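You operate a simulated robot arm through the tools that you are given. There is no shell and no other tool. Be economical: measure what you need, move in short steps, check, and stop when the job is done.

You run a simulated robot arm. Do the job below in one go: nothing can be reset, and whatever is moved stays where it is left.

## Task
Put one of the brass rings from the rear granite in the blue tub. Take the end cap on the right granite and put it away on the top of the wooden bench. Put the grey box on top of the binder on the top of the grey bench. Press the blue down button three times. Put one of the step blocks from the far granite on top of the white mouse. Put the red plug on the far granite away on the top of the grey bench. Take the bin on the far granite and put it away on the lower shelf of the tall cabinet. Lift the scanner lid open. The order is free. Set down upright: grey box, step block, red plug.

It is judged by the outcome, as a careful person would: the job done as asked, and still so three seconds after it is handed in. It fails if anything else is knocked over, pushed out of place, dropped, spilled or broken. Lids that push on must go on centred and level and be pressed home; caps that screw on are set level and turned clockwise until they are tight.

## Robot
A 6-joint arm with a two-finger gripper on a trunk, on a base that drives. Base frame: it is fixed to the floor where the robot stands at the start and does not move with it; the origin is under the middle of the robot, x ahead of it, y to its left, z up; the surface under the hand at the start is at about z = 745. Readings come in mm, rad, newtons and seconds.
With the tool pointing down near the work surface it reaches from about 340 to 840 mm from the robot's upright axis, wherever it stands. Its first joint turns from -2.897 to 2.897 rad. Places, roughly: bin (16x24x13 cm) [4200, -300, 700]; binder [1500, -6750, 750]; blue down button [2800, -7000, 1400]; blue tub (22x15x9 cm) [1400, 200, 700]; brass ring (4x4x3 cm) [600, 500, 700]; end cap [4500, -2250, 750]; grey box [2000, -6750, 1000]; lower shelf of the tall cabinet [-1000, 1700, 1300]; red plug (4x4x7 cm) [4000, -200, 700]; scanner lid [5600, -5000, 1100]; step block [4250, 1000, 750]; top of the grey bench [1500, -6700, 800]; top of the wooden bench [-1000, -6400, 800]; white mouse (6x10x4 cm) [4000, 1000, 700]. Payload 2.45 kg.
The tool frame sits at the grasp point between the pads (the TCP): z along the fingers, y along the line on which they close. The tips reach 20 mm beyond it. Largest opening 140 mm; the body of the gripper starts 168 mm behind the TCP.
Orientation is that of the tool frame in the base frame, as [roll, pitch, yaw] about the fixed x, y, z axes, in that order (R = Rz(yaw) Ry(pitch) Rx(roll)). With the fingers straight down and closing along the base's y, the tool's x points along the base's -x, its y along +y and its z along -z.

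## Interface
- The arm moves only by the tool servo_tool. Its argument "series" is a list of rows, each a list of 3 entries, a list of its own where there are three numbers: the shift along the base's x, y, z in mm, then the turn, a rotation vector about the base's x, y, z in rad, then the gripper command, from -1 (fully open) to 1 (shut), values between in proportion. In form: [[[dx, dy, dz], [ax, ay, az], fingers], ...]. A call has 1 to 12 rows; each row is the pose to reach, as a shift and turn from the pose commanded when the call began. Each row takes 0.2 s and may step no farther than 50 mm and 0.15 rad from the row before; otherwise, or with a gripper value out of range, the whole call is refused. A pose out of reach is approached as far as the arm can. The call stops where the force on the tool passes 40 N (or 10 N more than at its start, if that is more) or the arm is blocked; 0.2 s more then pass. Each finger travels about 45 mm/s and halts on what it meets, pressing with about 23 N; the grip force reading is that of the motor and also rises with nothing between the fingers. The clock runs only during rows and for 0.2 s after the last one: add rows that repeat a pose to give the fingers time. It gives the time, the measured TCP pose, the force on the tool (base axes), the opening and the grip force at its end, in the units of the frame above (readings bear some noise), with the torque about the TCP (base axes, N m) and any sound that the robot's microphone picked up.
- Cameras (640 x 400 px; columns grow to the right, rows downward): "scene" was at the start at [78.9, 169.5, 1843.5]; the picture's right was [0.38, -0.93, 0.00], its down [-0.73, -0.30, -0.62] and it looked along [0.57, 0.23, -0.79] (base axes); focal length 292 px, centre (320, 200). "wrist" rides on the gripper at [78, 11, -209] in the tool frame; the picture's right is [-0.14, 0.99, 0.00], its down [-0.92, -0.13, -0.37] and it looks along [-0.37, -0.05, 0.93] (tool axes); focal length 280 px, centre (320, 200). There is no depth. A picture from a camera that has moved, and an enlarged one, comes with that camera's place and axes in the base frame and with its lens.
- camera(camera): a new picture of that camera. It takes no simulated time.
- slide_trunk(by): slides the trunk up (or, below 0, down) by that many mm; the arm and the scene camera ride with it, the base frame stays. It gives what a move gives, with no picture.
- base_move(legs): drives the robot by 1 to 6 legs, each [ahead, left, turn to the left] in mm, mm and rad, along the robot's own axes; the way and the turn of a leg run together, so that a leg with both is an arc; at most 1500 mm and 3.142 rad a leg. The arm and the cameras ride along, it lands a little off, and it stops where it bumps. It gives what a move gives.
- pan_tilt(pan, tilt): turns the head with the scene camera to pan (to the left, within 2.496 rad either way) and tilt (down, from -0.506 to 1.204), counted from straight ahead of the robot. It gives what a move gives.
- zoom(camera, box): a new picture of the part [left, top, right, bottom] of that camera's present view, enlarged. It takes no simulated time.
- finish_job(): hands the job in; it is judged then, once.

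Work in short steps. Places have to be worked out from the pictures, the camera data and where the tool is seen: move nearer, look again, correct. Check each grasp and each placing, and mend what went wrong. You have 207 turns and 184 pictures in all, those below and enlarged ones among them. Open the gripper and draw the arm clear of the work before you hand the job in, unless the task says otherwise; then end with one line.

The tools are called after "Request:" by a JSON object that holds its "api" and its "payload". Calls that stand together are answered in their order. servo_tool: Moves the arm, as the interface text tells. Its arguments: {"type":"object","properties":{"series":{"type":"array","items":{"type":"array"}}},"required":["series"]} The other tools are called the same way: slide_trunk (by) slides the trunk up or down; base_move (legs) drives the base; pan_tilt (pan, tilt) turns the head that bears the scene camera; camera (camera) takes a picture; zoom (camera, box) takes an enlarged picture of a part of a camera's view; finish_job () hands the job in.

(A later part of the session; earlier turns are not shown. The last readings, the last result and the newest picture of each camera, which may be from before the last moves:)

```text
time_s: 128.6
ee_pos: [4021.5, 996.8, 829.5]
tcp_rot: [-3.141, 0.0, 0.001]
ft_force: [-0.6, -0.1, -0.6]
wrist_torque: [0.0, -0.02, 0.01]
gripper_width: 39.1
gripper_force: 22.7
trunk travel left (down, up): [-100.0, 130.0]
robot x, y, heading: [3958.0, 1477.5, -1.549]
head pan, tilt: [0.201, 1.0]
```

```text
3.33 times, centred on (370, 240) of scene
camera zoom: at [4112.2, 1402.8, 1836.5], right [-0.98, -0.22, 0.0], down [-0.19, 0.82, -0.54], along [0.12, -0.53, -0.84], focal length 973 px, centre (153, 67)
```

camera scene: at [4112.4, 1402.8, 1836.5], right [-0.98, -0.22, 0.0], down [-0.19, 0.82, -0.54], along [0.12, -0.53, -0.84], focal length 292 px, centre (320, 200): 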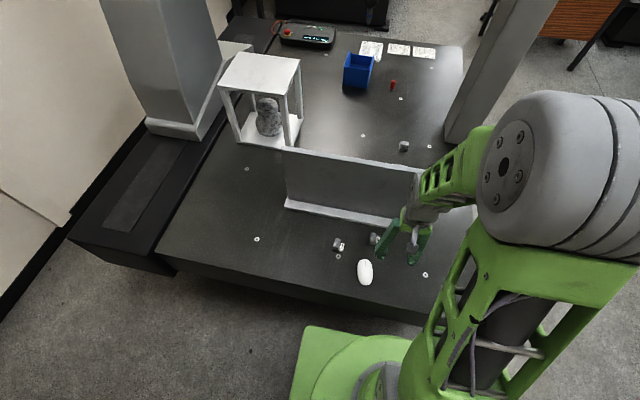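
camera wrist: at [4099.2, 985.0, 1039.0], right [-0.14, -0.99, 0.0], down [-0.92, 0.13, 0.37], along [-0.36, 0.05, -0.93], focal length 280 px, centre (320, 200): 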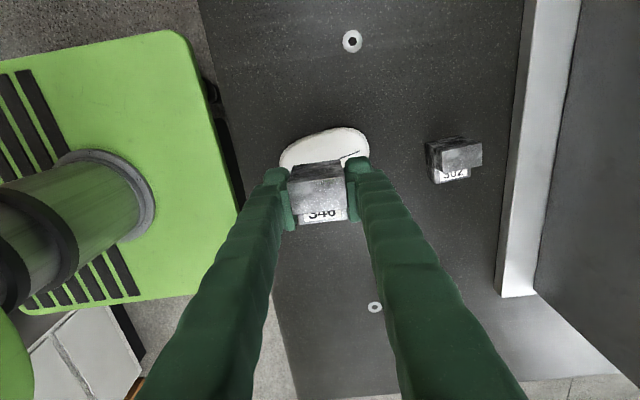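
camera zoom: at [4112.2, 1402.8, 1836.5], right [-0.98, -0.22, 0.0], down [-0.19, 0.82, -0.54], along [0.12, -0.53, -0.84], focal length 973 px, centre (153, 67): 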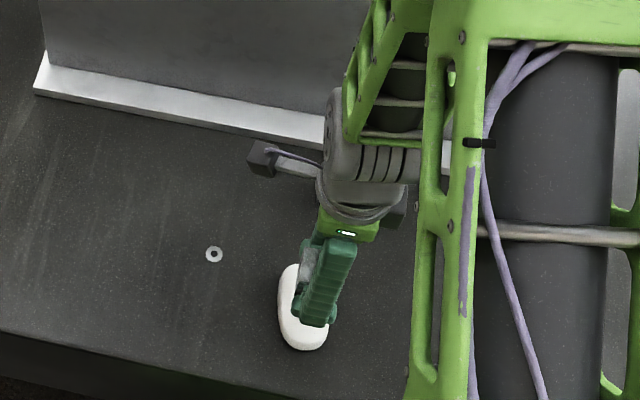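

Mouse centre refined to about (4025, 991). I lower to just above expected contact.

Request:
{"api": "servo_tool", "payload": {"series": [[[3, -5, -30], [0, 0, 0], 1], [[3, -5, -50], [0, 0, 0], 1], [[3, -5, -54], [0, 0, 0], 1]]}}

Request:
{"api": "camera", "payload": {"camera": "wrist"}}

```text
time_s: 129.4
ee_pos: [4024.3, 989.7, 775.9]
tcp_rot: [-3.141, 0.001, -0.003]
ft_force: [-0.3, 0.1, -0.7]
wrist_torque: [-0.01, -0.01, 0.02]
gripper_width: 39.1
gripper_force: 23.1
trunk travel left (down, up): [-100.0, 130.0]
robot x, y, heading: [3957.5, 1477.2, -1.551]
head pan, tilt: [0.201, 1.0]
```

```text
148 pictures are left
camera wrist: at [4102.9, 978.9, 985.1], right [-0.14, -0.99, 0.0], down [-0.92, 0.13, 0.37], along [-0.36, 0.05, -0.93], focal length 280 px, centre (320, 200)
```

wrist: 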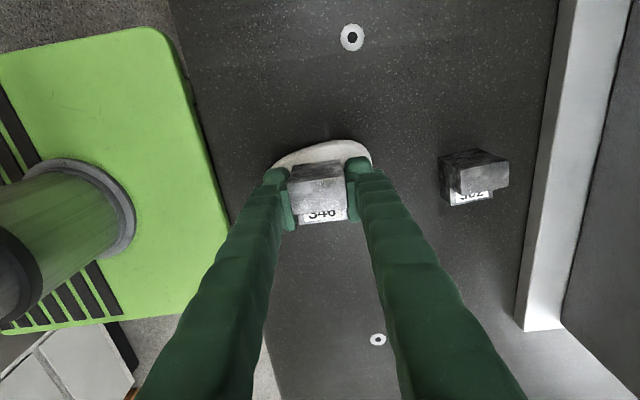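

I feel for contact in 2 mm steps.

Request:
{"api": "servo_tool", "payload": {"series": [[[0, 0, -2], [0, 0, 0], 1], [[0, 0, -4], [0, 0, 0], 1], [[0, 0, -5], [0, 0, 0], 1]]}}

Request:
{"api": "servo_tool", "payload": {"series": [[[0, 0, -1.5], [0, 0, 0], 1], [[0, 0, -3], [0, 0, 0], 1]]}}

```text
time_s: 130.2
ee_pos: [4025.6, 989.4, 772.7]
tcp_rot: [-3.141, 0.0, 0.0]
ft_force: [0.2, -0.2, -1.8]
wrist_torque: [0.01, 0.03, -0.04]
gripper_width: 39.2
gripper_force: 23.0
trunk travel left (down, up): [-100.0, 130.0]
robot x, y, heading: [3956.2, 1475.5, -1.552]
head pan, tilt: [0.201, 1.0]
```

```text
time_s: 130.8
ee_pos: [4026.0, 989.8, 768.8]
tcp_rot: [3.14, 0.0, 0.001]
ft_force: [-0.1, -0.2, -1.2]
wrist_torque: [-0.02, 0.01, 0.01]
gripper_width: 38.9
gripper_force: 23.1
trunk travel left (down, up): [-100.0, 130.0]
robot x, y, heading: [3956.8, 1474.0, -1.547]
head pan, tilt: [0.201, 1.0]
```

No contact yet; I continue down slowly.

Request:
{"api": "servo_tool", "payload": {"series": [[[0, 0, -1.5], [0, 0, 0], 1], [[0, 0, -3], [0, 0, 0], 1]]}}

Request:
{"api": "servo_tool", "payload": {"series": [[[0, 0, -1.5], [0, 0, 0], 1], [[0, 0, -3], [0, 0, 0], 1]]}}

Request:
{"api": "zoom", "payload": {"camera": "wrist", "box": [240, 120, 400, 240]}}

```text
time_s: 131.4
ee_pos: [4026.4, 988.5, 765.5]
tcp_rot: [3.141, -0.001, -0.001]
ft_force: [0.4, 0.4, -1.9]
wrist_torque: [0.02, 0.02, -0.05]
gripper_width: 39.2
gripper_force: 22.3
trunk travel left (down, up): [-100.0, 130.0]
robot x, y, heading: [3955.8, 1479.6, -1.55]
head pan, tilt: [0.201, 1.0]
```

```text
time_s: 132.0
ee_pos: [4025.3, 989.2, 762.7]
tcp_rot: [3.14, 0.001, -0.003]
ft_force: [0.7, 0.2, -2.2]
wrist_torque: [0.02, 0.03, -0.02]
gripper_width: 39.1
gripper_force: 23.5
trunk travel left (down, up): [-100.0, 130.0]
robot x, y, heading: [3959.5, 1478.9, -1.546]
head pan, tilt: [0.201, 1.0]
```

```text
3.33 times, centred on (320, 180) of wrist
camera zoom: at [4103.5, 978.3, 972.3], right [-0.14, -0.99, 0.0], down [-0.92, 0.13, 0.37], along [-0.36, 0.05, -0.93], focal length 935 px, centre (320, 267)
```

zoom: 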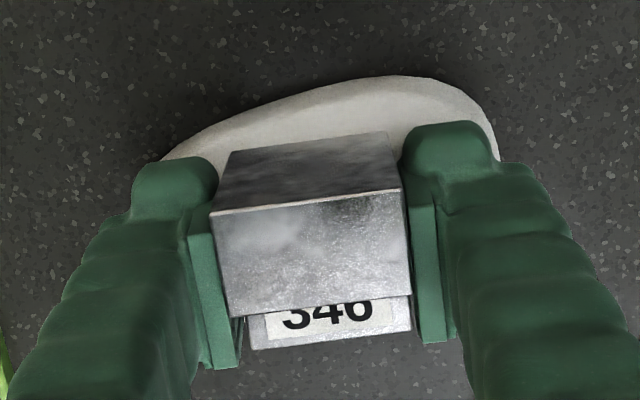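

Alignment over the mouse looks good; still no contact, so I continue.

Request:
{"api": "servo_tool", "payload": {"series": [[[0, 0, -1.5], [0, 0, 0], 1], [[0, 0, -3], [0, 0, 0], 1]]}}

Request:
{"api": "servo_tool", "payload": {"series": [[[0, 0, -1.5], [0, 0, 0], 1], [[0, 0, -3], [0, 0, 0], 1]]}}

Request:
{"api": "servo_tool", "payload": {"series": [[[0, 0, -1.5], [0, 0, 0], 1], [[0, 0, -3], [0, 0, 0], 1]]}}

```text
time_s: 132.6
ee_pos: [4025.5, 989.7, 761.7]
tcp_rot: [3.141, 0.0, 0.0]
ft_force: [-0.7, 3.4, 27.6]
wrist_torque: [0.23, 0.08, 0.05]
gripper_width: 39.1
gripper_force: 22.8
trunk travel left (down, up): [-100.0, 130.0]
robot x, y, heading: [3959.1, 1477.5, -1.547]
head pan, tilt: [0.201, 1.0]
```

```text
time_s: 133.0
ee_pos: [4026.9, 989.0, 762.0]
tcp_rot: [3.14, -0.001, -0.003]
ft_force: [-1.5, 3.9, 25.5]
wrist_torque: [0.3, 0.09, 0.0]
gripper_width: 38.9
gripper_force: 23.2
trunk travel left (down, up): [-100.0, 130.0]
robot x, y, heading: [3957.5, 1475.6, -1.556]
head pan, tilt: [0.201, 1.0]
stopped in row 1: the force on the tool passed its limit at 44 N (the readings are from after the stop); the commanded pose is now the measured one
```

```text
time_s: 133.3
ee_pos: [4025.1, 988.3, 762.4]
tcp_rot: [3.14, -0.002, 0.0]
ft_force: [-2.5, 4.5, 23.9]
wrist_torque: [0.29, 0.09, -0.01]
gripper_width: 39.0
gripper_force: 23.0
trunk travel left (down, up): [-100.0, 130.0]
robot x, y, heading: [3957.6, 1476.4, -1.551]
head pan, tilt: [0.201, 1.0]
stopped in row 1: the force on the tool passed its limit at 43 N (the readings are from after the stop); the commanded pose is now the measured one
```

Contact at TCP z≈762. I ease off 1 mm to unload, open slowly, and rise.

Request:
{"api": "servo_tool", "payload": {"series": [[[0, 0, 0.5], [0, 0, 0], 1], [[0, 0, 0.7], [0, 0, 0], 0.43], [[0, 0, 0.7], [0, 0, 0], 0.35], [[0, 0, 0.7], [0, 0, 0], 0.25], [[0, 0, 0.7], [0, 0, 0], 0.15], [[0, 0, 0.7], [0, 0, 0], 0.1], [[0, 0, 25], [0, 0, 0], 0.1], [[0, 0, 70], [0, 0, 0], 0.1], [[0, 0, 115], [0, 0, 0], 0.1]]}}

Request:
{"api": "camera", "payload": {"camera": "wrist"}}

```text
time_s: 135.3
ee_pos: [4026.8, 990.0, 875.6]
tcp_rot: [3.14, -0.002, 0.0]
ft_force: [-1.2, -0.9, 0.0]
wrist_torque: [-0.03, 0.0, 0.01]
gripper_width: 62.8
gripper_force: 0.0
trunk travel left (down, up): [-100.0, 130.0]
robot x, y, heading: [3956.9, 1476.0, -1.546]
head pan, tilt: [0.201, 1.0]
```

```text
146 pictures are left
camera wrist: at [4103.8, 978.5, 1085.9], right [-0.14, -0.99, 0.0], down [-0.92, 0.13, 0.37], along [-0.36, 0.05, -0.93], focal length 280 px, centre (320, 200)
```

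wrist: 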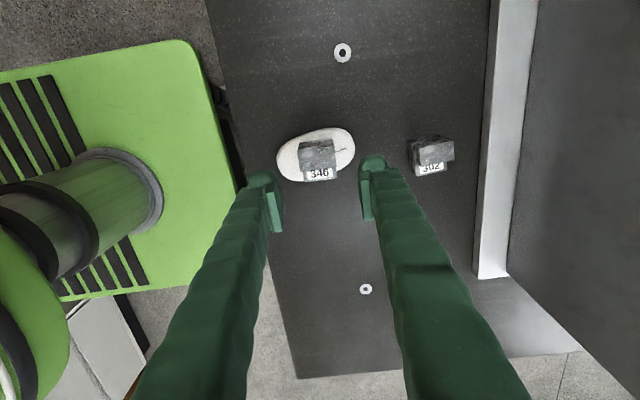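

The block stands on the mouse. I draw the arm back up and check it more closely.

Request:
{"api": "servo_tool", "payload": {"series": [[[-5, 4, 35], [0, 0, 0.145], 0.1], [[-10, 8, 70], [0, 0, 0.29], 0.1], [[-15, 12, 105], [0, 0, 0.435], 0.1], [[-20, 16, 140], [0, 0, 0.58], 0.1], [[-25, 20, 150], [0, 0, 0.725], 0.1], [[-30, 24, 150], [0, 0, 0.87], 0.1], [[-35, 28, 150], [0, 0, 1.015], 0.1], [[-40, 32, 150], [0, 0, 1.16], 0.1], [[-45, 36, 150], [0, 0, 1.305], 0.1], [[-50, 38, 150], [0, 0, 1.45], 0.1], [[-55, 40, 150], [0, 0, 1.594], 0.1]]}}

Request:
{"api": "zoom", "payload": {"camera": "scene", "box": [310, 210, 410, 300]}}

Request:
{"api": "zoom", "payload": {"camera": "wrist", "box": [260, 90, 420, 210]}}

```text
time_s: 137.8
ee_pos: [3970.8, 1027.9, 1026.4]
tcp_rot: [3.139, 0.001, 1.596]
ft_force: [0.1, -0.3, 0.0]
wrist_torque: [0.01, -0.04, -0.04]
gripper_width: 63.0
gripper_force: 0.0
trunk travel left (down, up): [-100.0, 130.0]
robot x, y, heading: [3954.7, 1478.7, -1.547]
head pan, tilt: [0.201, 1.0]
```

```text
4.44 times, centred on (360, 255) of scene
camera zoom: at [4112.2, 1403.0, 1836.5], right [-0.98, -0.22, 0.0], down [-0.19, 0.82, -0.54], along [0.12, -0.53, -0.84], focal length 1297 px, centre (142, -44)
```

zoom: 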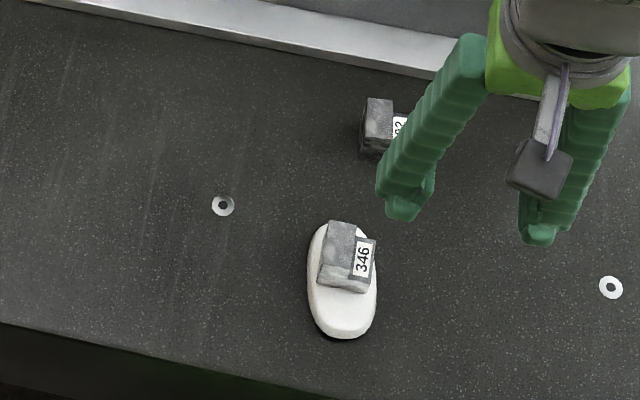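

```text
3.33 times, centred on (340, 150) of wrist
camera zoom: at [3979.3, 1106.4, 1235.1], right [0.99, -0.11, 0.0], down [-0.11, -0.92, 0.37], along [-0.04, -0.37, -0.93], focal length 935 px, centre (253, 367)
```

zoom: 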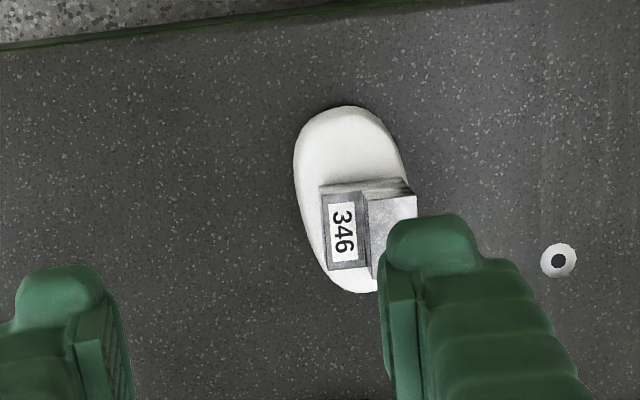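

Step block placed, level on the mouse. Now I drive back around to the right side of the far granite (facing +y) for the bin and plug.

Request:
{"api": "base_move", "payload": {"legs": [[0, -1260, 0], [1500, 0, -0.02], [950, 0, 0], [0, 0, 3.141], [0, -1450, 0]]}}

Request:
{"api": "pan_tilt", "payload": {"pan": 0.1, "tilt": 0.9}}

Request:
{"api": "camera", "payload": {"camera": "scene"}}

```text
time_s: 180.5
ee_pos: [4224.1, -632.1, 1025.5]
tcp_rot: [3.141, 0.0, -1.57]
ft_force: [0.3, 0.9, -0.3]
wrist_torque: [0.03, 0.01, 0.02]
gripper_width: 62.9
gripper_force: 0.1
trunk travel left (down, up): [-100.0, 130.0]
robot x, y, heading: [4224.9, -1078.6, 1.566]
head pan, tilt: [0.201, 1.0]
```

```text
time_s: 181.2
ee_pos: [4223.5, -631.6, 1025.5]
tcp_rot: [3.14, -0.003, -1.57]
ft_force: [0.0, 0.4, -0.1]
wrist_torque: [-0.01, -0.03, 0.01]
gripper_width: 63.1
gripper_force: 0.0
trunk travel left (down, up): [-100.0, 130.0]
robot x, y, heading: [4226.7, -1081.3, 1.57]
head pan, tilt: [0.099, 0.901]
```

```text
143 pictures are left
camera scene: at [4078.6, -993.8, 1843.7], right [1.0, 0.1, 0.0], down [0.08, -0.78, -0.62], along [-0.06, 0.62, -0.78], focal length 292 px, centre (320, 200)
```

scene: 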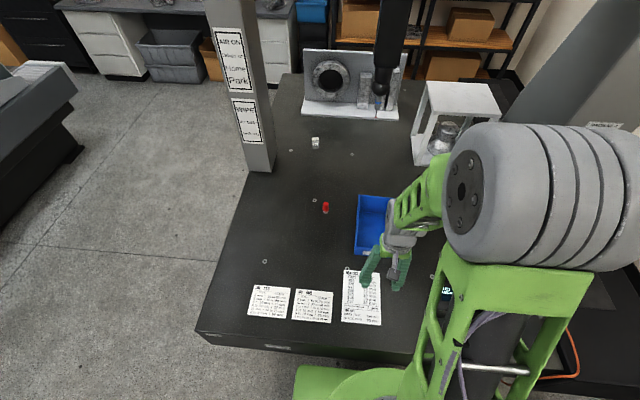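

The granite's near edge is at y≈−750 and the base is right at it. The bin spans about x 4168–4330, y −400…−150 with its low front towards me. I'll pinch its left side wall at mid-length with the tool pitched forward ~43°, so the same pose fits the shelf; first to a pre-grasp.

Request:
{"api": "servo_tool", "payload": {"series": [[[-8, 36, 0], [0.12, 0, 0], -0.1], [[-16, 73, 0], [0.25, 0, 0], -0.1], [[-24, 109, -5], [0.38, 0, 0], -0.1], [[-32, 146, -10], [0.5, 0, 0], -0.1], [[-40, 180, -20], [0.62, 0, 0], -0.1], [[-48, 210, -40], [0.75, 0, 0], -0.1], [[-54, 230, -65], [0.75, 0, 0], -0.1]]}}

Request:
{"api": "camera", "payload": {"camera": "wrist"}}

Request:
{"api": "camera", "payload": {"camera": "scene"}}

```text
time_s: 182.8
ee_pos: [4170.7, -399.4, 959.3]
tcp_rot: [3.14, 0.751, -1.571]
ft_force: [-0.5, 0.6, -0.4]
wrist_torque: [0.0, 0.01, -0.03]
gripper_width: 77.0
gripper_force: 0.0
out of reach, approached as far as the arm can: row 3
trunk travel left (down, up): [-100.0, 130.0]
robot x, y, heading: [4228.5, -1080.2, 1.571]
head pan, tilt: [0.099, 0.901]
```

```text
142 pictures are left
camera wrist: at [4159.0, -599.1, 1059.6], right [-0.99, 0.1, 0.1], down [0.13, 0.42, 0.9], along [0.05, 0.9, -0.43], focal length 280 px, centre (320, 200)
```

wrist: 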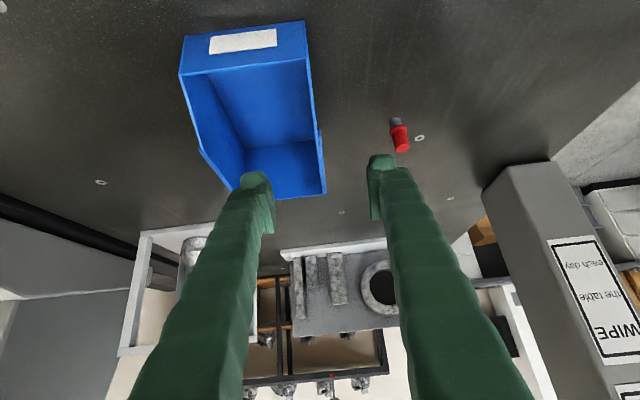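

```text
141 pictures are left
camera scene: at [4078.6, -993.3, 1843.6], right [1.0, 0.1, 0.0], down [0.08, -0.78, -0.62], along [-0.06, 0.62, -0.78], focal length 292 px, centre (320, 200)
```

scene: 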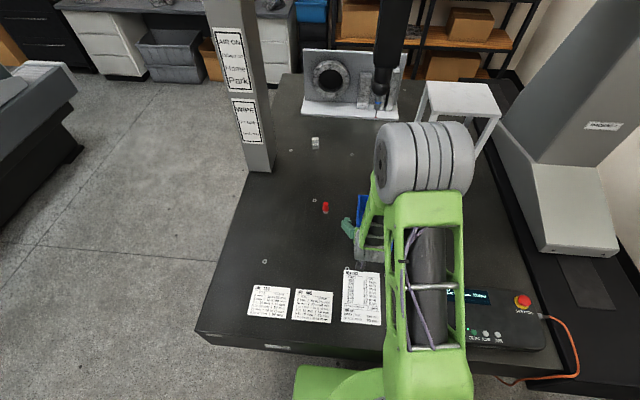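

The left wall's full-height rim runs y −326…−158 at x≈4170. I advance along the tool axis so the fingers straddle the wall at mid-length.

Request:
{"api": "servo_tool", "payload": {"series": [[[0, 30, -34], [0, 0, 0], -0.1], [[0, 60, -68], [0, 0, 0], -0.1], [[0, 90, -102], [0, 0, 0], -0.1], [[0, 113, -128], [0, 0, 0], -0.1]]}}

Request:
{"api": "camera", "payload": {"camera": "wrist"}}

```text
time_s: 183.8
ee_pos: [4168.6, -287.1, 829.7]
tcp_rot: [-3.141, 0.749, -1.572]
ft_force: [-0.9, 0.2, -0.1]
wrist_torque: [0.01, 0.01, 0.03]
gripper_width: 77.2
gripper_force: 0.0
trunk travel left (down, up): [-100.0, 130.0]
robot x, y, heading: [4227.8, -1077.3, 1.568]
head pan, tilt: [0.099, 0.901]
```

```text
140 pictures are left
camera wrist: at [4158.2, -486.4, 930.2], right [-0.99, 0.1, 0.1], down [0.13, 0.42, 0.9], along [0.05, 0.9, -0.43], focal length 280 px, centre (320, 200)
```

wrist: 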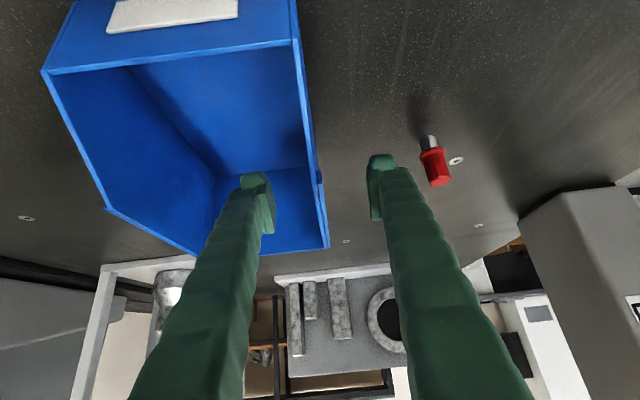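

The fingers straddle the wall. I go in a little deeper and close.

Request:
{"api": "servo_tool", "payload": {"series": [[[1, 10, -10], [0, 0, 0], -0.1], [[1, 17, -20], [0, 0, 0], -0.1], [[1, 17, -20], [0, 0, 0], 1], [[1, 17, -20], [0, 0, 0], 1], [[1, 17, -20], [0, 0, 0], 1], [[1, 17, -20], [0, 0, 0], 1], [[1, 17, -20], [0, 0, 0], 1], [[1, 17, -20], [0, 0, 0], 1]]}}

Request:
{"api": "camera", "payload": {"camera": "wrist"}}

```text
time_s: 185.6
ee_pos: [4169.8, -271.5, 810.6]
tcp_rot: [3.14, 0.748, -1.571]
ft_force: [1.1, 0.6, -0.5]
wrist_torque: [0.01, 0.06, -0.1]
gripper_width: 5.9
gripper_force: 23.3
trunk travel left (down, up): [-100.0, 130.0]
robot x, y, heading: [4223.8, -1077.2, 1.567]
head pan, tilt: [0.099, 0.901]
```

```text
139 pictures are left
camera wrist: at [4159.4, -470.6, 910.6], right [-0.99, 0.1, 0.1], down [0.13, 0.42, 0.9], along [0.05, 0.9, -0.43], focal length 280 px, centre (320, 200)
```

wrist: 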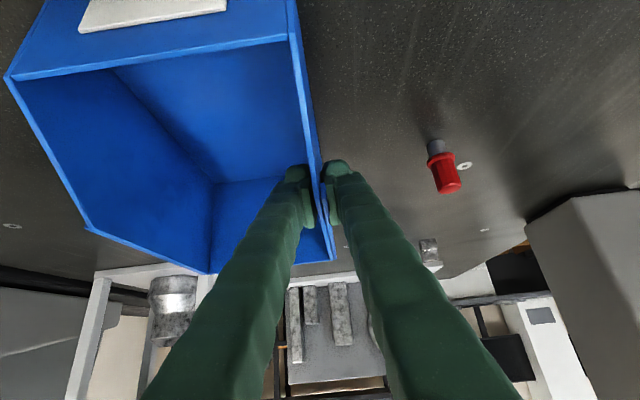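

The wall is pinched (5.9 mm). I lift a little and check how the bin hangs.

Request:
{"api": "servo_tool", "payload": {"series": [[[0, 0, 20], [0, 0, 0], 1], [[0, 0, 45], [0, 0, 0], 1], [[0, 0, 80], [0, 0, 0], 1], [[0, 0, 80], [0, 0, 0], 1]]}}

Request:
{"api": "camera", "payload": {"camera": "wrist"}}

Request:
{"api": "zoom", "payload": {"camera": "scene", "box": [280, 140, 480, 280]}}

```text
time_s: 186.6
ee_pos: [4170.3, -271.4, 892.1]
tcp_rot: [3.139, 0.75, -1.57]
ft_force: [-0.3, -0.7, -1.2]
wrist_torque: [0.02, 0.15, 0.01]
gripper_width: 5.9
gripper_force: 23.4
trunk travel left (down, up): [-100.0, 130.0]
robot x, y, heading: [4227.6, -1079.0, 1.567]
head pan, tilt: [0.099, 0.901]
```

```text
138 pictures are left
camera wrist: at [4158.9, -470.4, 992.2], right [-0.99, 0.1, 0.1], down [0.13, 0.42, 0.9], along [0.05, 0.9, -0.43], focal length 280 px, centre (320, 200)
```

wrist: 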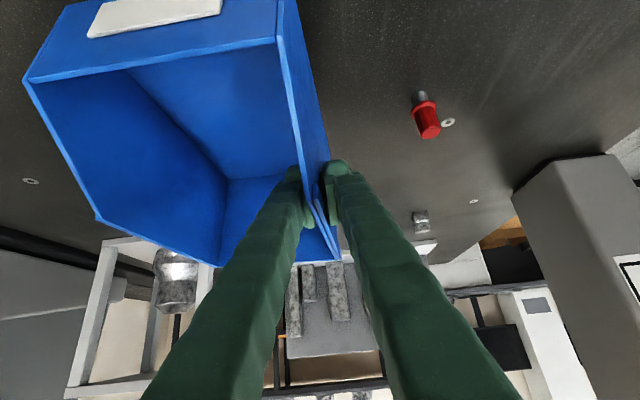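

```text
2.86 times, centred on (380, 210) of scene
camera zoom: at [4078.6, -993.6, 1843.6], right [1.0, 0.1, 0.0], down [0.08, -0.78, -0.62], along [-0.06, 0.62, -0.78], focal length 834 px, centre (149, 171)
```

zoom: 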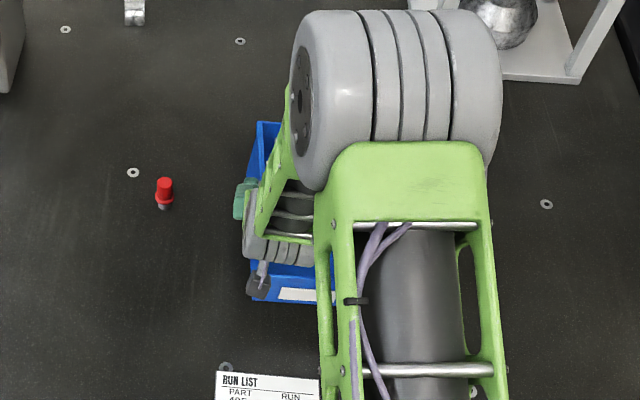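

It sags a few degrees but holds. I retract the arm with the bin towards the robot and raise it.

Request:
{"api": "servo_tool", "payload": {"series": [[[0, 0, 35], [0, 0, 0], 1], [[0, -15, 65], [0, 0, 0], 1], [[3, -45, 90], [0, 0, 0], 1], [[6, -80, 105], [0, 0, 0], 1], [[9, -115, 115], [0, 0, 0], 1], [[12, -150, 120], [0, 0, 0], 1], [[15, -185, 120], [0, 0, 0], 1], [[18, -220, 120], [0, 0, 0], 1], [[20, -250, 120], [0, 0, 0], 1], [[20, -270, 120], [0, 0, 0], 1]]}}

Request:
{"api": "camera", "payload": {"camera": "wrist"}}

Request:
{"api": "camera", "payload": {"camera": "scene"}}

```text
time_s: 188.8
ee_pos: [4185.8, -492.4, 1008.1]
tcp_rot: [3.14, 0.746, -1.571]
ft_force: [0.3, 0.2, -1.7]
wrist_torque: [-0.04, 0.13, -0.02]
gripper_width: 5.9
gripper_force: 22.4
out of reach, approached as far as the arm can: row 9, 10
trunk travel left (down, up): [-100.0, 130.0]
robot x, y, heading: [4230.9, -1079.0, 1.567]
head pan, tilt: [0.099, 0.901]
```

```text
136 pictures are left
camera wrist: at [4175.4, -690.8, 1108.4], right [-0.99, 0.1, 0.1], down [0.13, 0.42, 0.9], along [0.05, 0.9, -0.43], focal length 280 px, centre (320, 200)
```

wrist: 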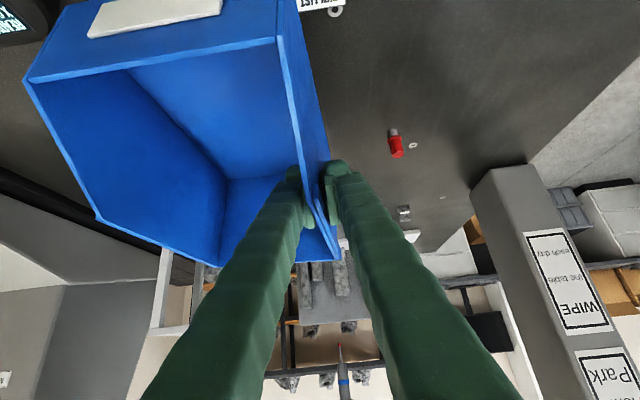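

```text
135 pictures are left
camera scene: at [4078.8, -993.9, 1843.7], right [1.0, 0.1, 0.0], down [0.08, -0.78, -0.62], along [-0.06, 0.62, -0.78], focal length 292 px, centre (320, 200)
```

scene: 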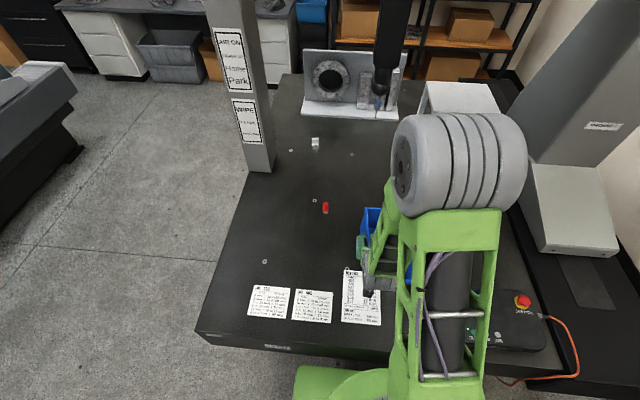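

The sag is stable. I drive back west, turn to face −x in the open area and strafe towards the left-hand lane.

Request:
{"api": "base_move", "payload": {"legs": [[-110, 0, 0], [0, 1500, 0], [1500, 0, 0], [0, 0, 1.571], [0, -1230, 0]]}}

Request:
{"api": "pan_tilt", "payload": {"pan": 0.1, "tilt": 0.65}}

Request:
{"api": "camera", "payload": {"camera": "scene"}}

Request:
{"api": "camera", "payload": {"camera": "wrist"}}

```text
time_s: 224.3
ee_pos: [2150.2, 1534.8, 1008.3]
tcp_rot: [3.141, 0.748, -0.01]
ft_force: [-0.3, -0.6, -1.0]
wrist_torque: [-0.12, -0.02, 0.0]
gripper_width: 6.1
gripper_force: 22.7
trunk travel left (down, up): [-100.0, 130.0]
robot x, y, heading: [2737.1, 1570.3, 3.135]
head pan, tilt: [0.099, 0.901]
```

```text
time_s: 225.1
ee_pos: [2151.5, 1534.6, 1007.7]
tcp_rot: [3.14, 0.748, -0.009]
ft_force: [-0.7, 0.0, -2.1]
wrist_torque: [-0.12, -0.03, 0.0]
gripper_width: 5.7
gripper_force: 22.9
trunk travel left (down, up): [-100.0, 130.0]
robot x, y, heading: [2742.4, 1571.2, 3.132]
head pan, tilt: [0.099, 0.649]
```

```text
134 pictures are left
camera scene: at [2641.2, 1423.3, 1864.1], right [-0.09, 1.0, 0.0], down [0.6, 0.05, -0.8], along [-0.79, -0.07, -0.61], focal length 292 px, centre (320, 200)
```

scene: 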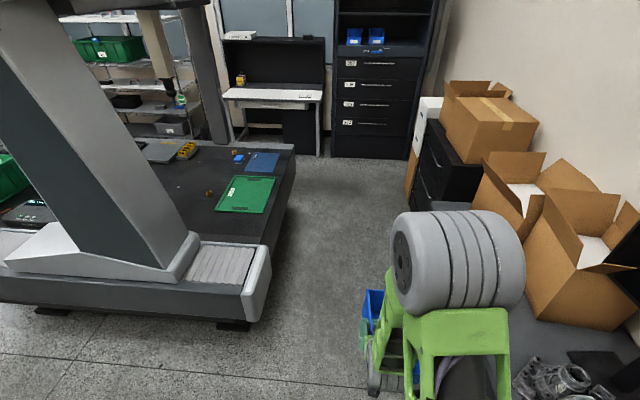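

```text
133 pictures are left
camera wrist: at [2349.9, 1522.5, 1108.3], right [-0.11, -0.99, 0.1], down [-0.42, 0.13, 0.9], along [-0.9, 0.06, -0.43], focal length 280 px, centre (320, 200)
```

wrist: 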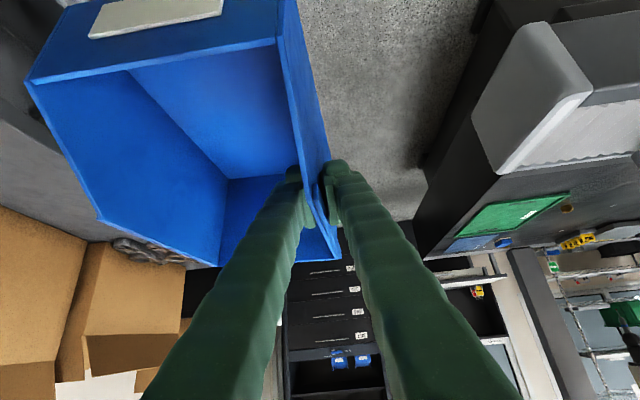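

The lane is clear (rail end y≈1080, boxes y≥2100). I drive ahead to stand in front of the tall cabinet and look at its shelves.

Request:
{"api": "base_move", "payload": {"legs": [[1400, 0, 0.005], [1400, -130, 0]]}}

Request:
{"api": "pan_tilt", "payload": {"pan": -0.2, "tilt": 0.5}}

Request:
{"api": "camera", "payload": {"camera": "scene"}}

```text
time_s: 238.7
ee_pos: [-662.7, 1695.4, 1008.1]
tcp_rot: [3.139, 0.749, -0.018]
ft_force: [5.6, -3.2, 4.9]
wrist_torque: [-0.18, -0.19, -0.13]
gripper_width: 5.9
gripper_force: 23.0
trunk travel left (down, up): [-100.0, 130.0]
robot x, y, heading: [-72.8, 1725.9, 3.12]
head pan, tilt: [0.099, 0.649]
```

```text
time_s: 239.5
ee_pos: [-662.4, 1695.6, 1008.2]
tcp_rot: [3.14, 0.749, -0.018]
ft_force: [4.2, -2.1, 3.8]
wrist_torque: [-0.12, -0.08, -0.14]
gripper_width: 6.0
gripper_force: 23.2
trunk travel left (down, up): [-100.0, 130.0]
robot x, y, heading: [-73.1, 1725.9, 3.123]
head pan, tilt: [-0.201, 0.499]
```

```text
132 pictures are left
camera scene: at [-174.9, 1606.1, 1877.6], right [0.22, 0.98, 0.0], down [0.47, -0.1, -0.88], along [-0.86, 0.19, -0.48], focal length 292 px, centre (320, 200)
```

scene: 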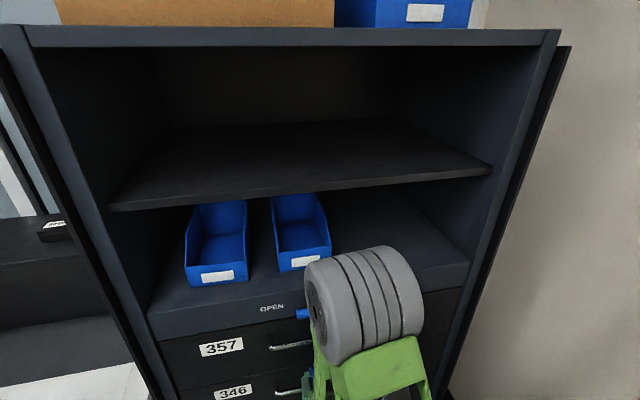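

The bin's far end is touching the drawer fronts. I back off right away and check how it sits in the grip.

Request:
{"api": "base_move", "payload": {"legs": [[-130, 0, 0]]}}

Request:
{"api": "camera", "payload": {"camera": "wrist"}}

Request:
{"api": "camera", "payload": {"camera": "scene"}}

```text
time_s: 240.8
ee_pos: [-535.2, 1693.6, 1008.8]
tcp_rot: [3.139, 0.749, -0.021]
ft_force: [-0.3, -0.5, -2.5]
wrist_torque: [-0.12, 0.17, -0.02]
gripper_width: 6.1
gripper_force: 22.6
trunk travel left (down, up): [-100.0, 130.0]
robot x, y, heading: [53.1, 1724.1, 3.121]
head pan, tilt: [-0.201, 0.499]
```

```text
131 pictures are left
camera wrist: at [-336.5, 1679.2, 1108.7], right [-0.12, -0.99, 0.1], down [-0.42, 0.14, 0.9], along [-0.9, 0.07, -0.43], focal length 280 px, centre (320, 200)
```

wrist: 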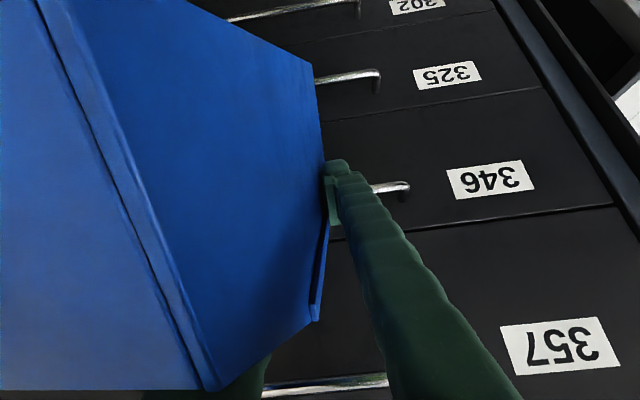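

```text
130 pictures are left
camera scene: at [-47.4, 1603.8, 1877.7], right [0.22, 0.98, 0.0], down [0.47, -0.11, -0.88], along [-0.86, 0.19, -0.48], focal length 292 px, centre (320, 200)
```

scene: 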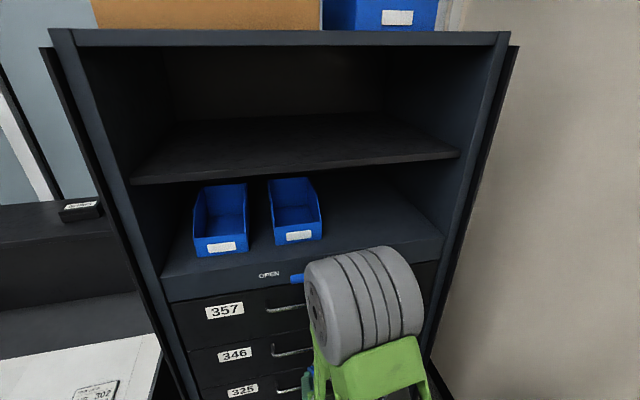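

The bin has twisted in the grip. I look down at it from the head camera to see how.

Request:
{"api": "pan_tilt", "payload": {"pan": 0.15, "tilt": 1.0}}

Request:
{"api": "camera", "payload": {"camera": "scene"}}

```text
time_s: 241.7
ee_pos: [-536.5, 1693.1, 1007.9]
tcp_rot: [3.14, 0.748, -0.022]
ft_force: [0.1, 0.1, -2.4]
wrist_torque: [-0.14, 0.12, -0.02]
gripper_width: 6.1
gripper_force: 23.5
trunk travel left (down, up): [-100.0, 130.0]
robot x, y, heading: [53.2, 1723.2, 3.127]
head pan, tilt: [0.15, 1.0]
```

```text
129 pictures are left
camera scene: at [-29.3, 1574.9, 1836.5], right [-0.13, 0.99, 0.0], down [0.83, 0.11, -0.54], along [-0.54, -0.07, -0.84], focal length 292 px, centre (320, 200)
```

scene: 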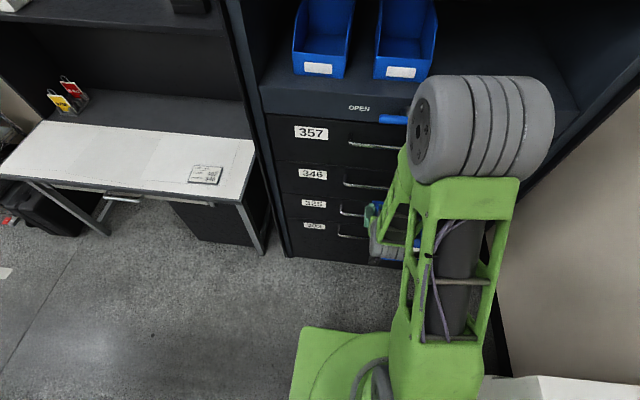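

The bin is hidden behind the arm; I swing the hand left so the head camera can see it.

Request:
{"api": "servo_tool", "payload": {"series": [[[0, -45, 0], [0, 0, 0], 1], [[0, -90, 0], [0, 0, 0], 1], [[0, -135, 0], [0, 0, 0], 1], [[0, -180, 0], [0, 0, 0], 1], [[0, -225, 10], [0, 0, 0], 1], [[0, -265, 20], [0, 0, 0], 1]]}}

Request:
{"api": "camera", "payload": {"camera": "scene"}}

```text
time_s: 243.1
ee_pos: [-534.6, 1426.3, 1025.9]
tcp_rot: [3.14, 0.747, -0.02]
ft_force: [-0.3, -0.5, -1.9]
wrist_torque: [-0.09, 0.12, -0.05]
gripper_width: 5.9
gripper_force: 23.2
trunk travel left (down, up): [-100.0, 130.0]
robot x, y, heading: [53.7, 1721.2, 3.119]
head pan, tilt: [0.15, 1.0]
```

```text
128 pictures are left
camera scene: at [-29.0, 1574.0, 1836.4], right [-0.13, 0.99, 0.0], down [0.83, 0.11, -0.54], along [-0.54, -0.07, -0.84], focal length 292 px, centre (320, 200)
```

scene: 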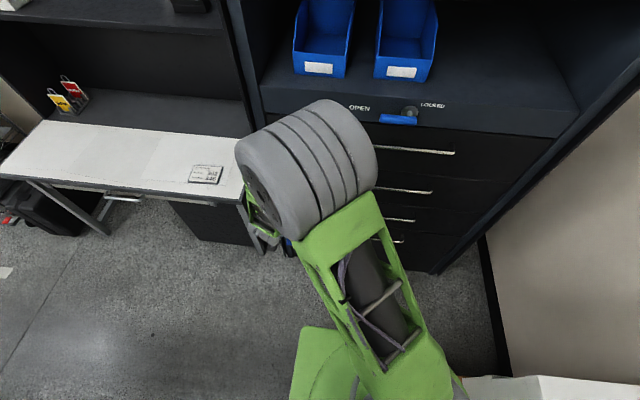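

The push pitched the bin's back end down in the grip. Pitching the tool up should bring it level again, which also suits the shelf. I back off more, raise the trunk and pitch the tool towards horizontal.

Request:
{"api": "base_move", "payload": {"legs": [[-130, 0, 0.02]]}}

Request:
{"api": "slide_trunk", "payload": {"by": 130}}

Request:
{"api": "servo_tool", "payload": {"series": [[[0, 25, 10], [0, 0.1, 0], 1], [[0, 60, 20], [0, 0.2, 0], 1], [[0, 95, 30], [0, 0.3, 0], 1], [[0, 130, 40], [0, 0.4, 0], 1], [[0, 165, 50], [0, 0.5, 0], 1], [[0, 180, 60], [0, 0.6, 0], 1], [[0, 180, 70], [0, 0.7, 0], 1]]}}

Request:
{"api": "camera", "payload": {"camera": "wrist"}}

Request:
{"api": "camera", "payload": {"camera": "scene"}}

```text
time_s: 244.4
ee_pos: [-396.5, 1415.8, 1028.4]
tcp_rot: [3.141, 0.749, -0.003]
ft_force: [0.8, 0.6, -1.5]
wrist_torque: [-0.14, 0.17, -0.02]
gripper_width: 5.9
gripper_force: 23.5
trunk travel left (down, up): [-100.0, 130.0]
robot x, y, heading: [184.2, 1720.1, 3.133]
head pan, tilt: [0.15, 1.0]
```

```text
time_s: 246.0
ee_pos: [-396.6, 1414.7, 1157.6]
tcp_rot: [3.14, 0.749, -0.001]
ft_force: [0.1, -0.6, -1.9]
wrist_torque: [-0.18, 0.15, 0.0]
gripper_width: 5.8
gripper_force: 22.6
trunk travel left (down, up): [-230.0, 0.0]
robot x, y, heading: [188.3, 1720.0, 3.142]
head pan, tilt: [0.15, 1.0]
```

```text
time_s: 247.6
ee_pos: [-414.5, 1580.2, 1210.2]
tcp_rot: [3.129, 1.451, -0.013]
ft_force: [-0.4, 0.0, -2.3]
wrist_torque: [-0.15, 0.06, -0.04]
gripper_width: 5.9
gripper_force: 22.4
out of reach, approached as far as the arm can: row 4, 5, 6, 7
trunk travel left (down, up): [-230.0, 0.0]
robot x, y, heading: [183.8, 1719.8, 3.141]
head pan, tilt: [0.15, 1.0]
```

```text
127 pictures are left
camera wrist: at [-199.0, 1570.4, 1158.5], right [-0.02, -0.99, 0.14], down [0.26, 0.13, 0.96], along [-0.97, 0.05, 0.25], focal length 280 px, centre (320, 200)
```

wrist: 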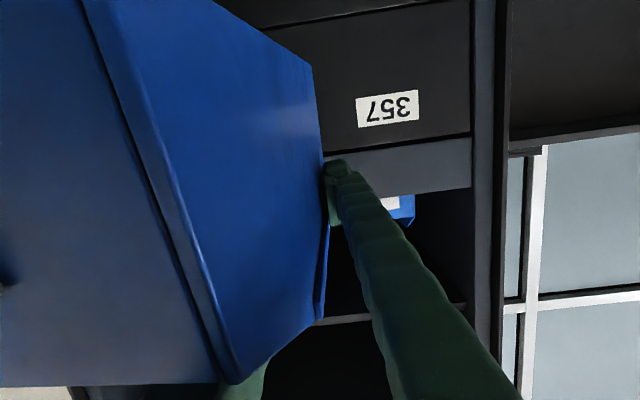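

```text
126 pictures are left
camera scene: at [106.5, 1571.0, 1966.4], right [-0.15, 0.99, 0.0], down [0.83, 0.12, -0.54], along [-0.53, -0.08, -0.84], focal length 292 px, centre (320, 200)
```

scene: 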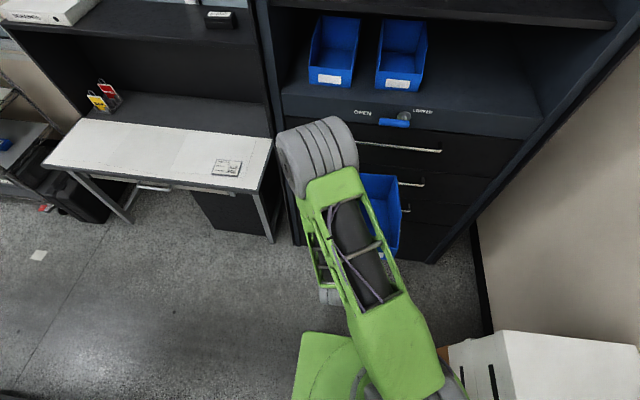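

Request:
{"api": "zoom", "payload": {"camera": "scene", "box": [280, 110, 480, 290]}}

```text
2.22 times, centred on (380, 200) of scene
camera zoom: at [106.5, 1571.0, 1966.4], right [-0.15, 0.99, 0.0], down [0.83, 0.12, -0.54], along [-0.53, -0.08, -0.84], focal length 649 px, centre (187, 200)
```

zoom: 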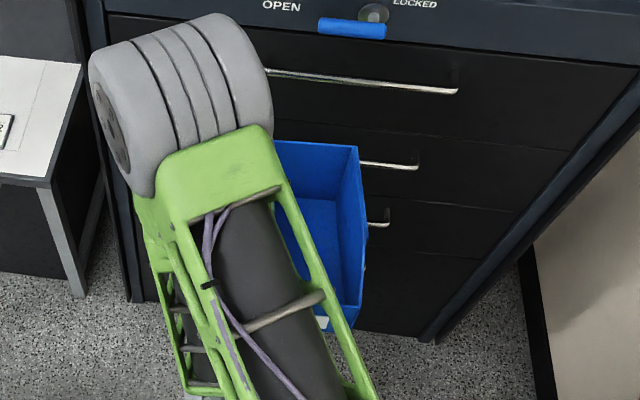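

The bin now appears roughly upright, back still dipped somewhat. I extend and raise the hand while pitching a little more to level it, then look again.

Request:
{"api": "servo_tool", "payload": {"series": [[[-20, 10, 30], [0, 0.06, 0], 1], [[-40, 20, 65], [0, 0.12, 0], 1], [[-60, 30, 100], [0, 0.18, 0], 1], [[-75, 40, 135], [0, 0.24, 0], 1], [[-85, 45, 170], [0, 0.3, 0], 1], [[-90, 50, 205], [0, 0.35, 0], 1], [[-90, 50, 230], [0, 0.4, 0], 1]]}}

Request:
{"api": "camera", "payload": {"camera": "wrist"}}

Request:
{"api": "zoom", "payload": {"camera": "scene", "box": [200, 20, 520, 290]}}

```text
time_s: 249.2
ee_pos: [-506.6, 1632.2, 1440.0]
tcp_rot: [0.001, 1.293, -3.137]
ft_force: [-0.1, -0.1, -1.6]
wrist_torque: [-0.14, 0.01, 0.0]
gripper_width: 6.1
gripper_force: 22.8
trunk travel left (down, up): [-230.0, 0.0]
robot x, y, heading: [185.1, 1725.1, 3.141]
head pan, tilt: [0.15, 1.0]
```

```text
124 pictures are left
camera wrist: at [-327.5, 1621.1, 1307.9], right [0.04, -0.99, 0.13], down [0.61, 0.13, 0.78], along [-0.79, 0.05, 0.61], focal length 280 px, centre (320, 200)
```

wrist: 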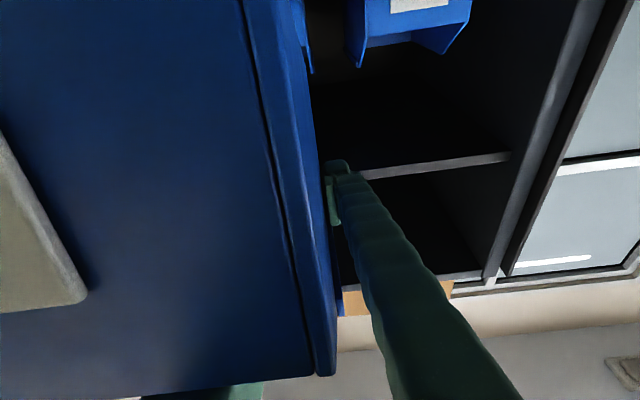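

```text
1.48 times, centred on (360, 155) of scene
camera zoom: at [106.3, 1571.7, 1966.4], right [-0.15, 0.99, 0.0], down [0.83, 0.12, -0.54], along [-0.53, -0.08, -0.84], focal length 432 px, centre (261, 267)
```

zoom: 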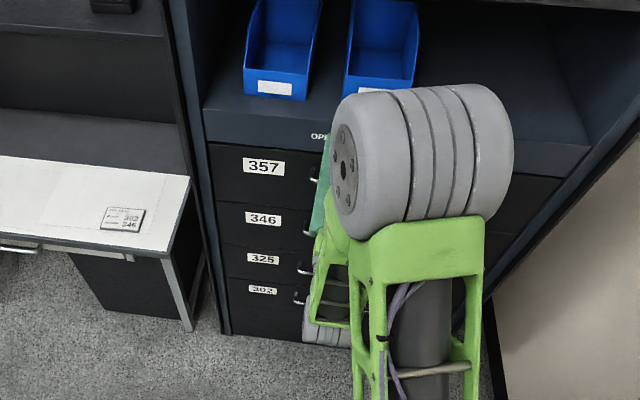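

I swing the hand to the right so the head camera gets a side view of the bin and I can judge its pitch.

Request:
{"api": "servo_tool", "payload": {"series": [[[0, 45, 0], [0, 0, 0], 1], [[0, 90, 0], [0, 0, 0], 1], [[0, 135, 0], [0, 0, 0], 1], [[0, 180, 0], [0, 0, 0], 1], [[0, 225, 0], [0, 0, 0], 1], [[0, 270, 0], [0, 0, 0], 1]]}}

Request:
{"api": "pan_tilt", "payload": {"pan": -0.4, "tilt": 0.7}}

Request:
{"api": "camera", "payload": {"camera": "scene"}}

```text
time_s: 250.6
ee_pos: [-506.7, 1905.1, 1441.4]
tcp_rot: [0.006, 1.292, -3.132]
ft_force: [-0.3, 0.2, -2.4]
wrist_torque: [-0.13, 0.05, 0.05]
gripper_width: 6.3
gripper_force: 22.4
trunk travel left (down, up): [-230.0, 0.0]
robot x, y, heading: [185.9, 1723.7, 3.142]
head pan, tilt: [0.15, 1.0]
```

```text
time_s: 251.6
ee_pos: [-508.4, 1904.0, 1442.2]
tcp_rot: [0.003, 1.293, -3.135]
ft_force: [0.5, -0.5, -1.8]
wrist_torque: [-0.13, 0.08, 0.02]
gripper_width: 5.9
gripper_force: 22.8
trunk travel left (down, up): [-230.0, 0.0]
robot x, y, heading: [186.3, 1721.0, 3.141]
head pan, tilt: [-0.4, 0.7]
```

```text
122 pictures are left
camera scene: at [97.0, 1615.1, 1989.8], right [0.39, 0.92, 0.0], down [0.59, -0.25, -0.76], along [-0.7, 0.3, -0.64], focal length 292 px, centre (320, 200)
```

scene: 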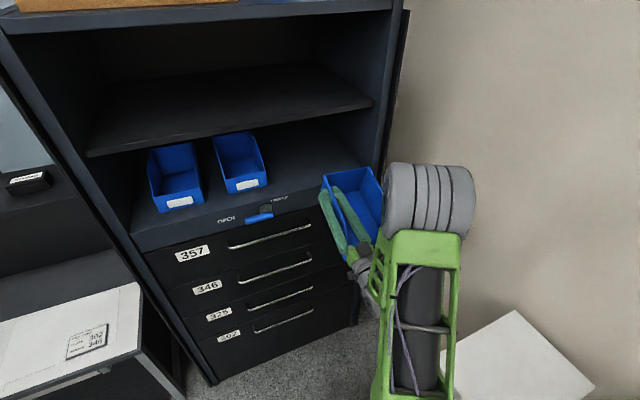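

Request:
{"api": "zoom", "payload": {"camera": "scene", "box": [300, 140, 420, 280]}}

```text
2.86 times, centred on (360, 210) of scene
camera zoom: at [97.0, 1615.1, 1989.8], right [0.39, 0.92, 0.0], down [0.59, -0.25, -0.76], along [-0.7, 0.3, -0.64], focal length 834 px, centre (206, 171)
```

zoom: 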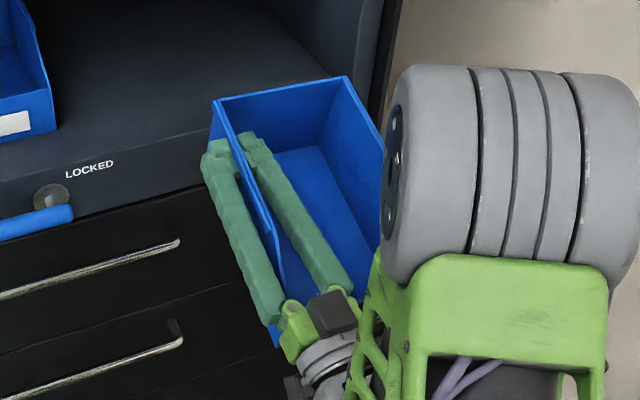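

Now it's clear: the bin is upright, front dipped about 18°, pinched 62 mm from its back. I pitch the tool back by 0.31 rad to level it and raise slightly, then check.

Request:
{"api": "servo_tool", "payload": {"series": [[[0, 0, 5], [0, -0.1, 0], 1], [[0, 0, 12], [0, -0.2, 0], 1], [[0, 0, 20], [0, -0.31, 0], 1], [[0, 0, 20], [0, -0.31, 0], 1]]}}

Request:
{"api": "zoom", "payload": {"camera": "scene", "box": [300, 140, 420, 280]}}

```text
time_s: 252.6
ee_pos: [-508.5, 1903.2, 1459.8]
tcp_rot: [3.078, 1.536, -0.062]
ft_force: [0.8, -0.5, -2.5]
wrist_torque: [-0.15, 0.11, 0.03]
gripper_width: 5.9
gripper_force: 23.0
trunk travel left (down, up): [-230.0, 0.0]
robot x, y, heading: [186.8, 1722.6, 3.14]
head pan, tilt: [-0.4, 0.7]
```

```text
2.86 times, centred on (360, 210) of scene
camera zoom: at [95.6, 1616.1, 1989.7], right [0.39, 0.92, 0.0], down [0.59, -0.25, -0.76], along [-0.7, 0.3, -0.65], focal length 834 px, centre (206, 171)
```

zoom: 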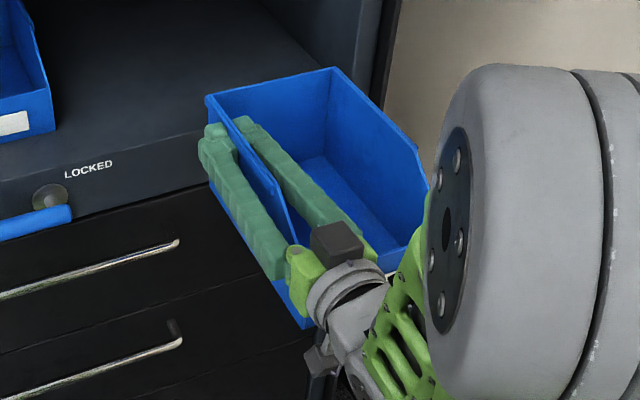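

Level now. I drive forward in stages with the bin above shelf height, shifting left 50 mm.

Request:
{"api": "base_move", "payload": {"legs": [[0, 50, 0], [180, 0, 0]]}}

Request:
{"api": "camera", "payload": {"camera": "scene"}}

Request:
{"api": "camera", "payload": {"camera": "wrist"}}

```text
time_s: 254.8
ee_pos: [-689.0, 1852.2, 1460.0]
tcp_rot: [3.093, 1.538, -0.044]
ft_force: [-1.0, 0.4, -2.4]
wrist_torque: [-0.15, 0.12, -0.01]
gripper_width: 5.8
gripper_force: 22.4
trunk travel left (down, up): [-230.0, 0.0]
robot x, y, heading: [8.2, 1674.3, 3.14]
head pan, tilt: [-0.4, 0.7]
```

```text
119 pictures are left
camera scene: at [-83.7, 1565.9, 1989.7], right [0.39, 0.92, 0.0], down [0.59, -0.25, -0.76], along [-0.7, 0.3, -0.64], focal length 292 px, centre (320, 200)
```

scene: 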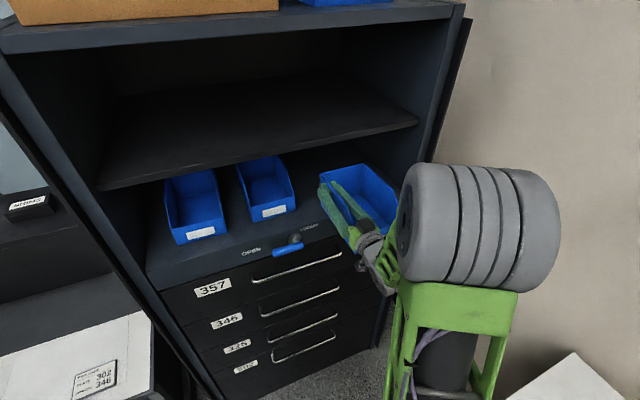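

```text
118 pictures are left
camera wrist: at [-477.4, 1841.2, 1389.1], right [0.0, -0.99, 0.14], down [0.34, 0.13, 0.93], along [-0.94, 0.05, 0.33], focal length 280 px, centre (320, 200)
```

wrist: 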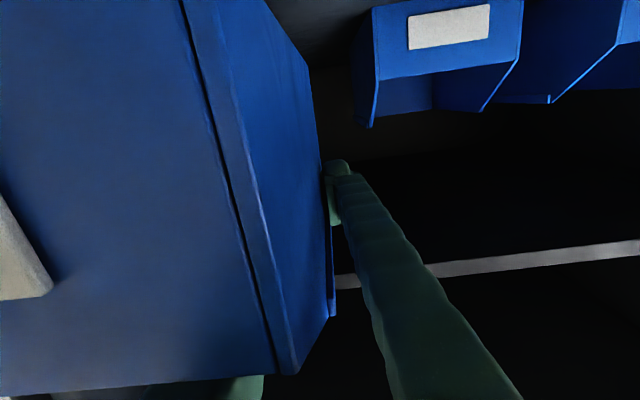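

The bin lines up right of the existing bins, about 35 mm above the shelf and clear below the upper shelf. I drive in the rest of the way.

Request:
{"api": "base_move", "payload": {"legs": [[140, 0, 0], [120, 0, 0]]}}

Request:
{"api": "camera", "payload": {"camera": "scene"}}

```text
time_s: 256.9
ee_pos: [-947.6, 1848.7, 1458.6]
tcp_rot: [3.091, 1.537, -0.047]
ft_force: [0.6, -0.2, -2.5]
wrist_torque: [-0.15, 0.18, 0.02]
gripper_width: 5.9
gripper_force: 22.8
trunk travel left (down, up): [-230.0, 0.0]
robot x, y, heading: [-254.5, 1669.2, -3.136]
head pan, tilt: [-0.4, 0.7]
```

```text
117 pictures are left
camera scene: at [-343.0, 1565.4, 1989.7], right [0.39, 0.92, 0.0], down [0.6, -0.25, -0.76], along [-0.7, 0.3, -0.65], focal length 292 px, centre (320, 200)
```

scene: 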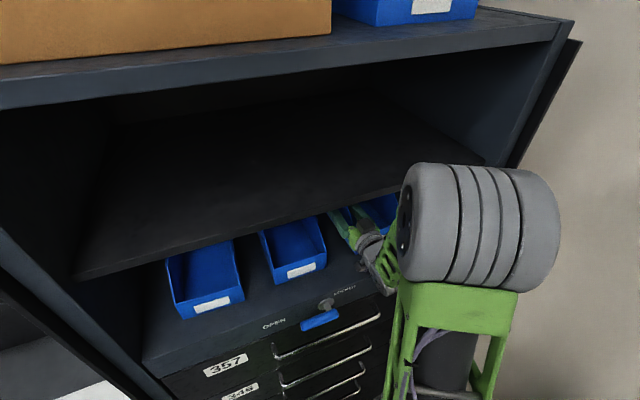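

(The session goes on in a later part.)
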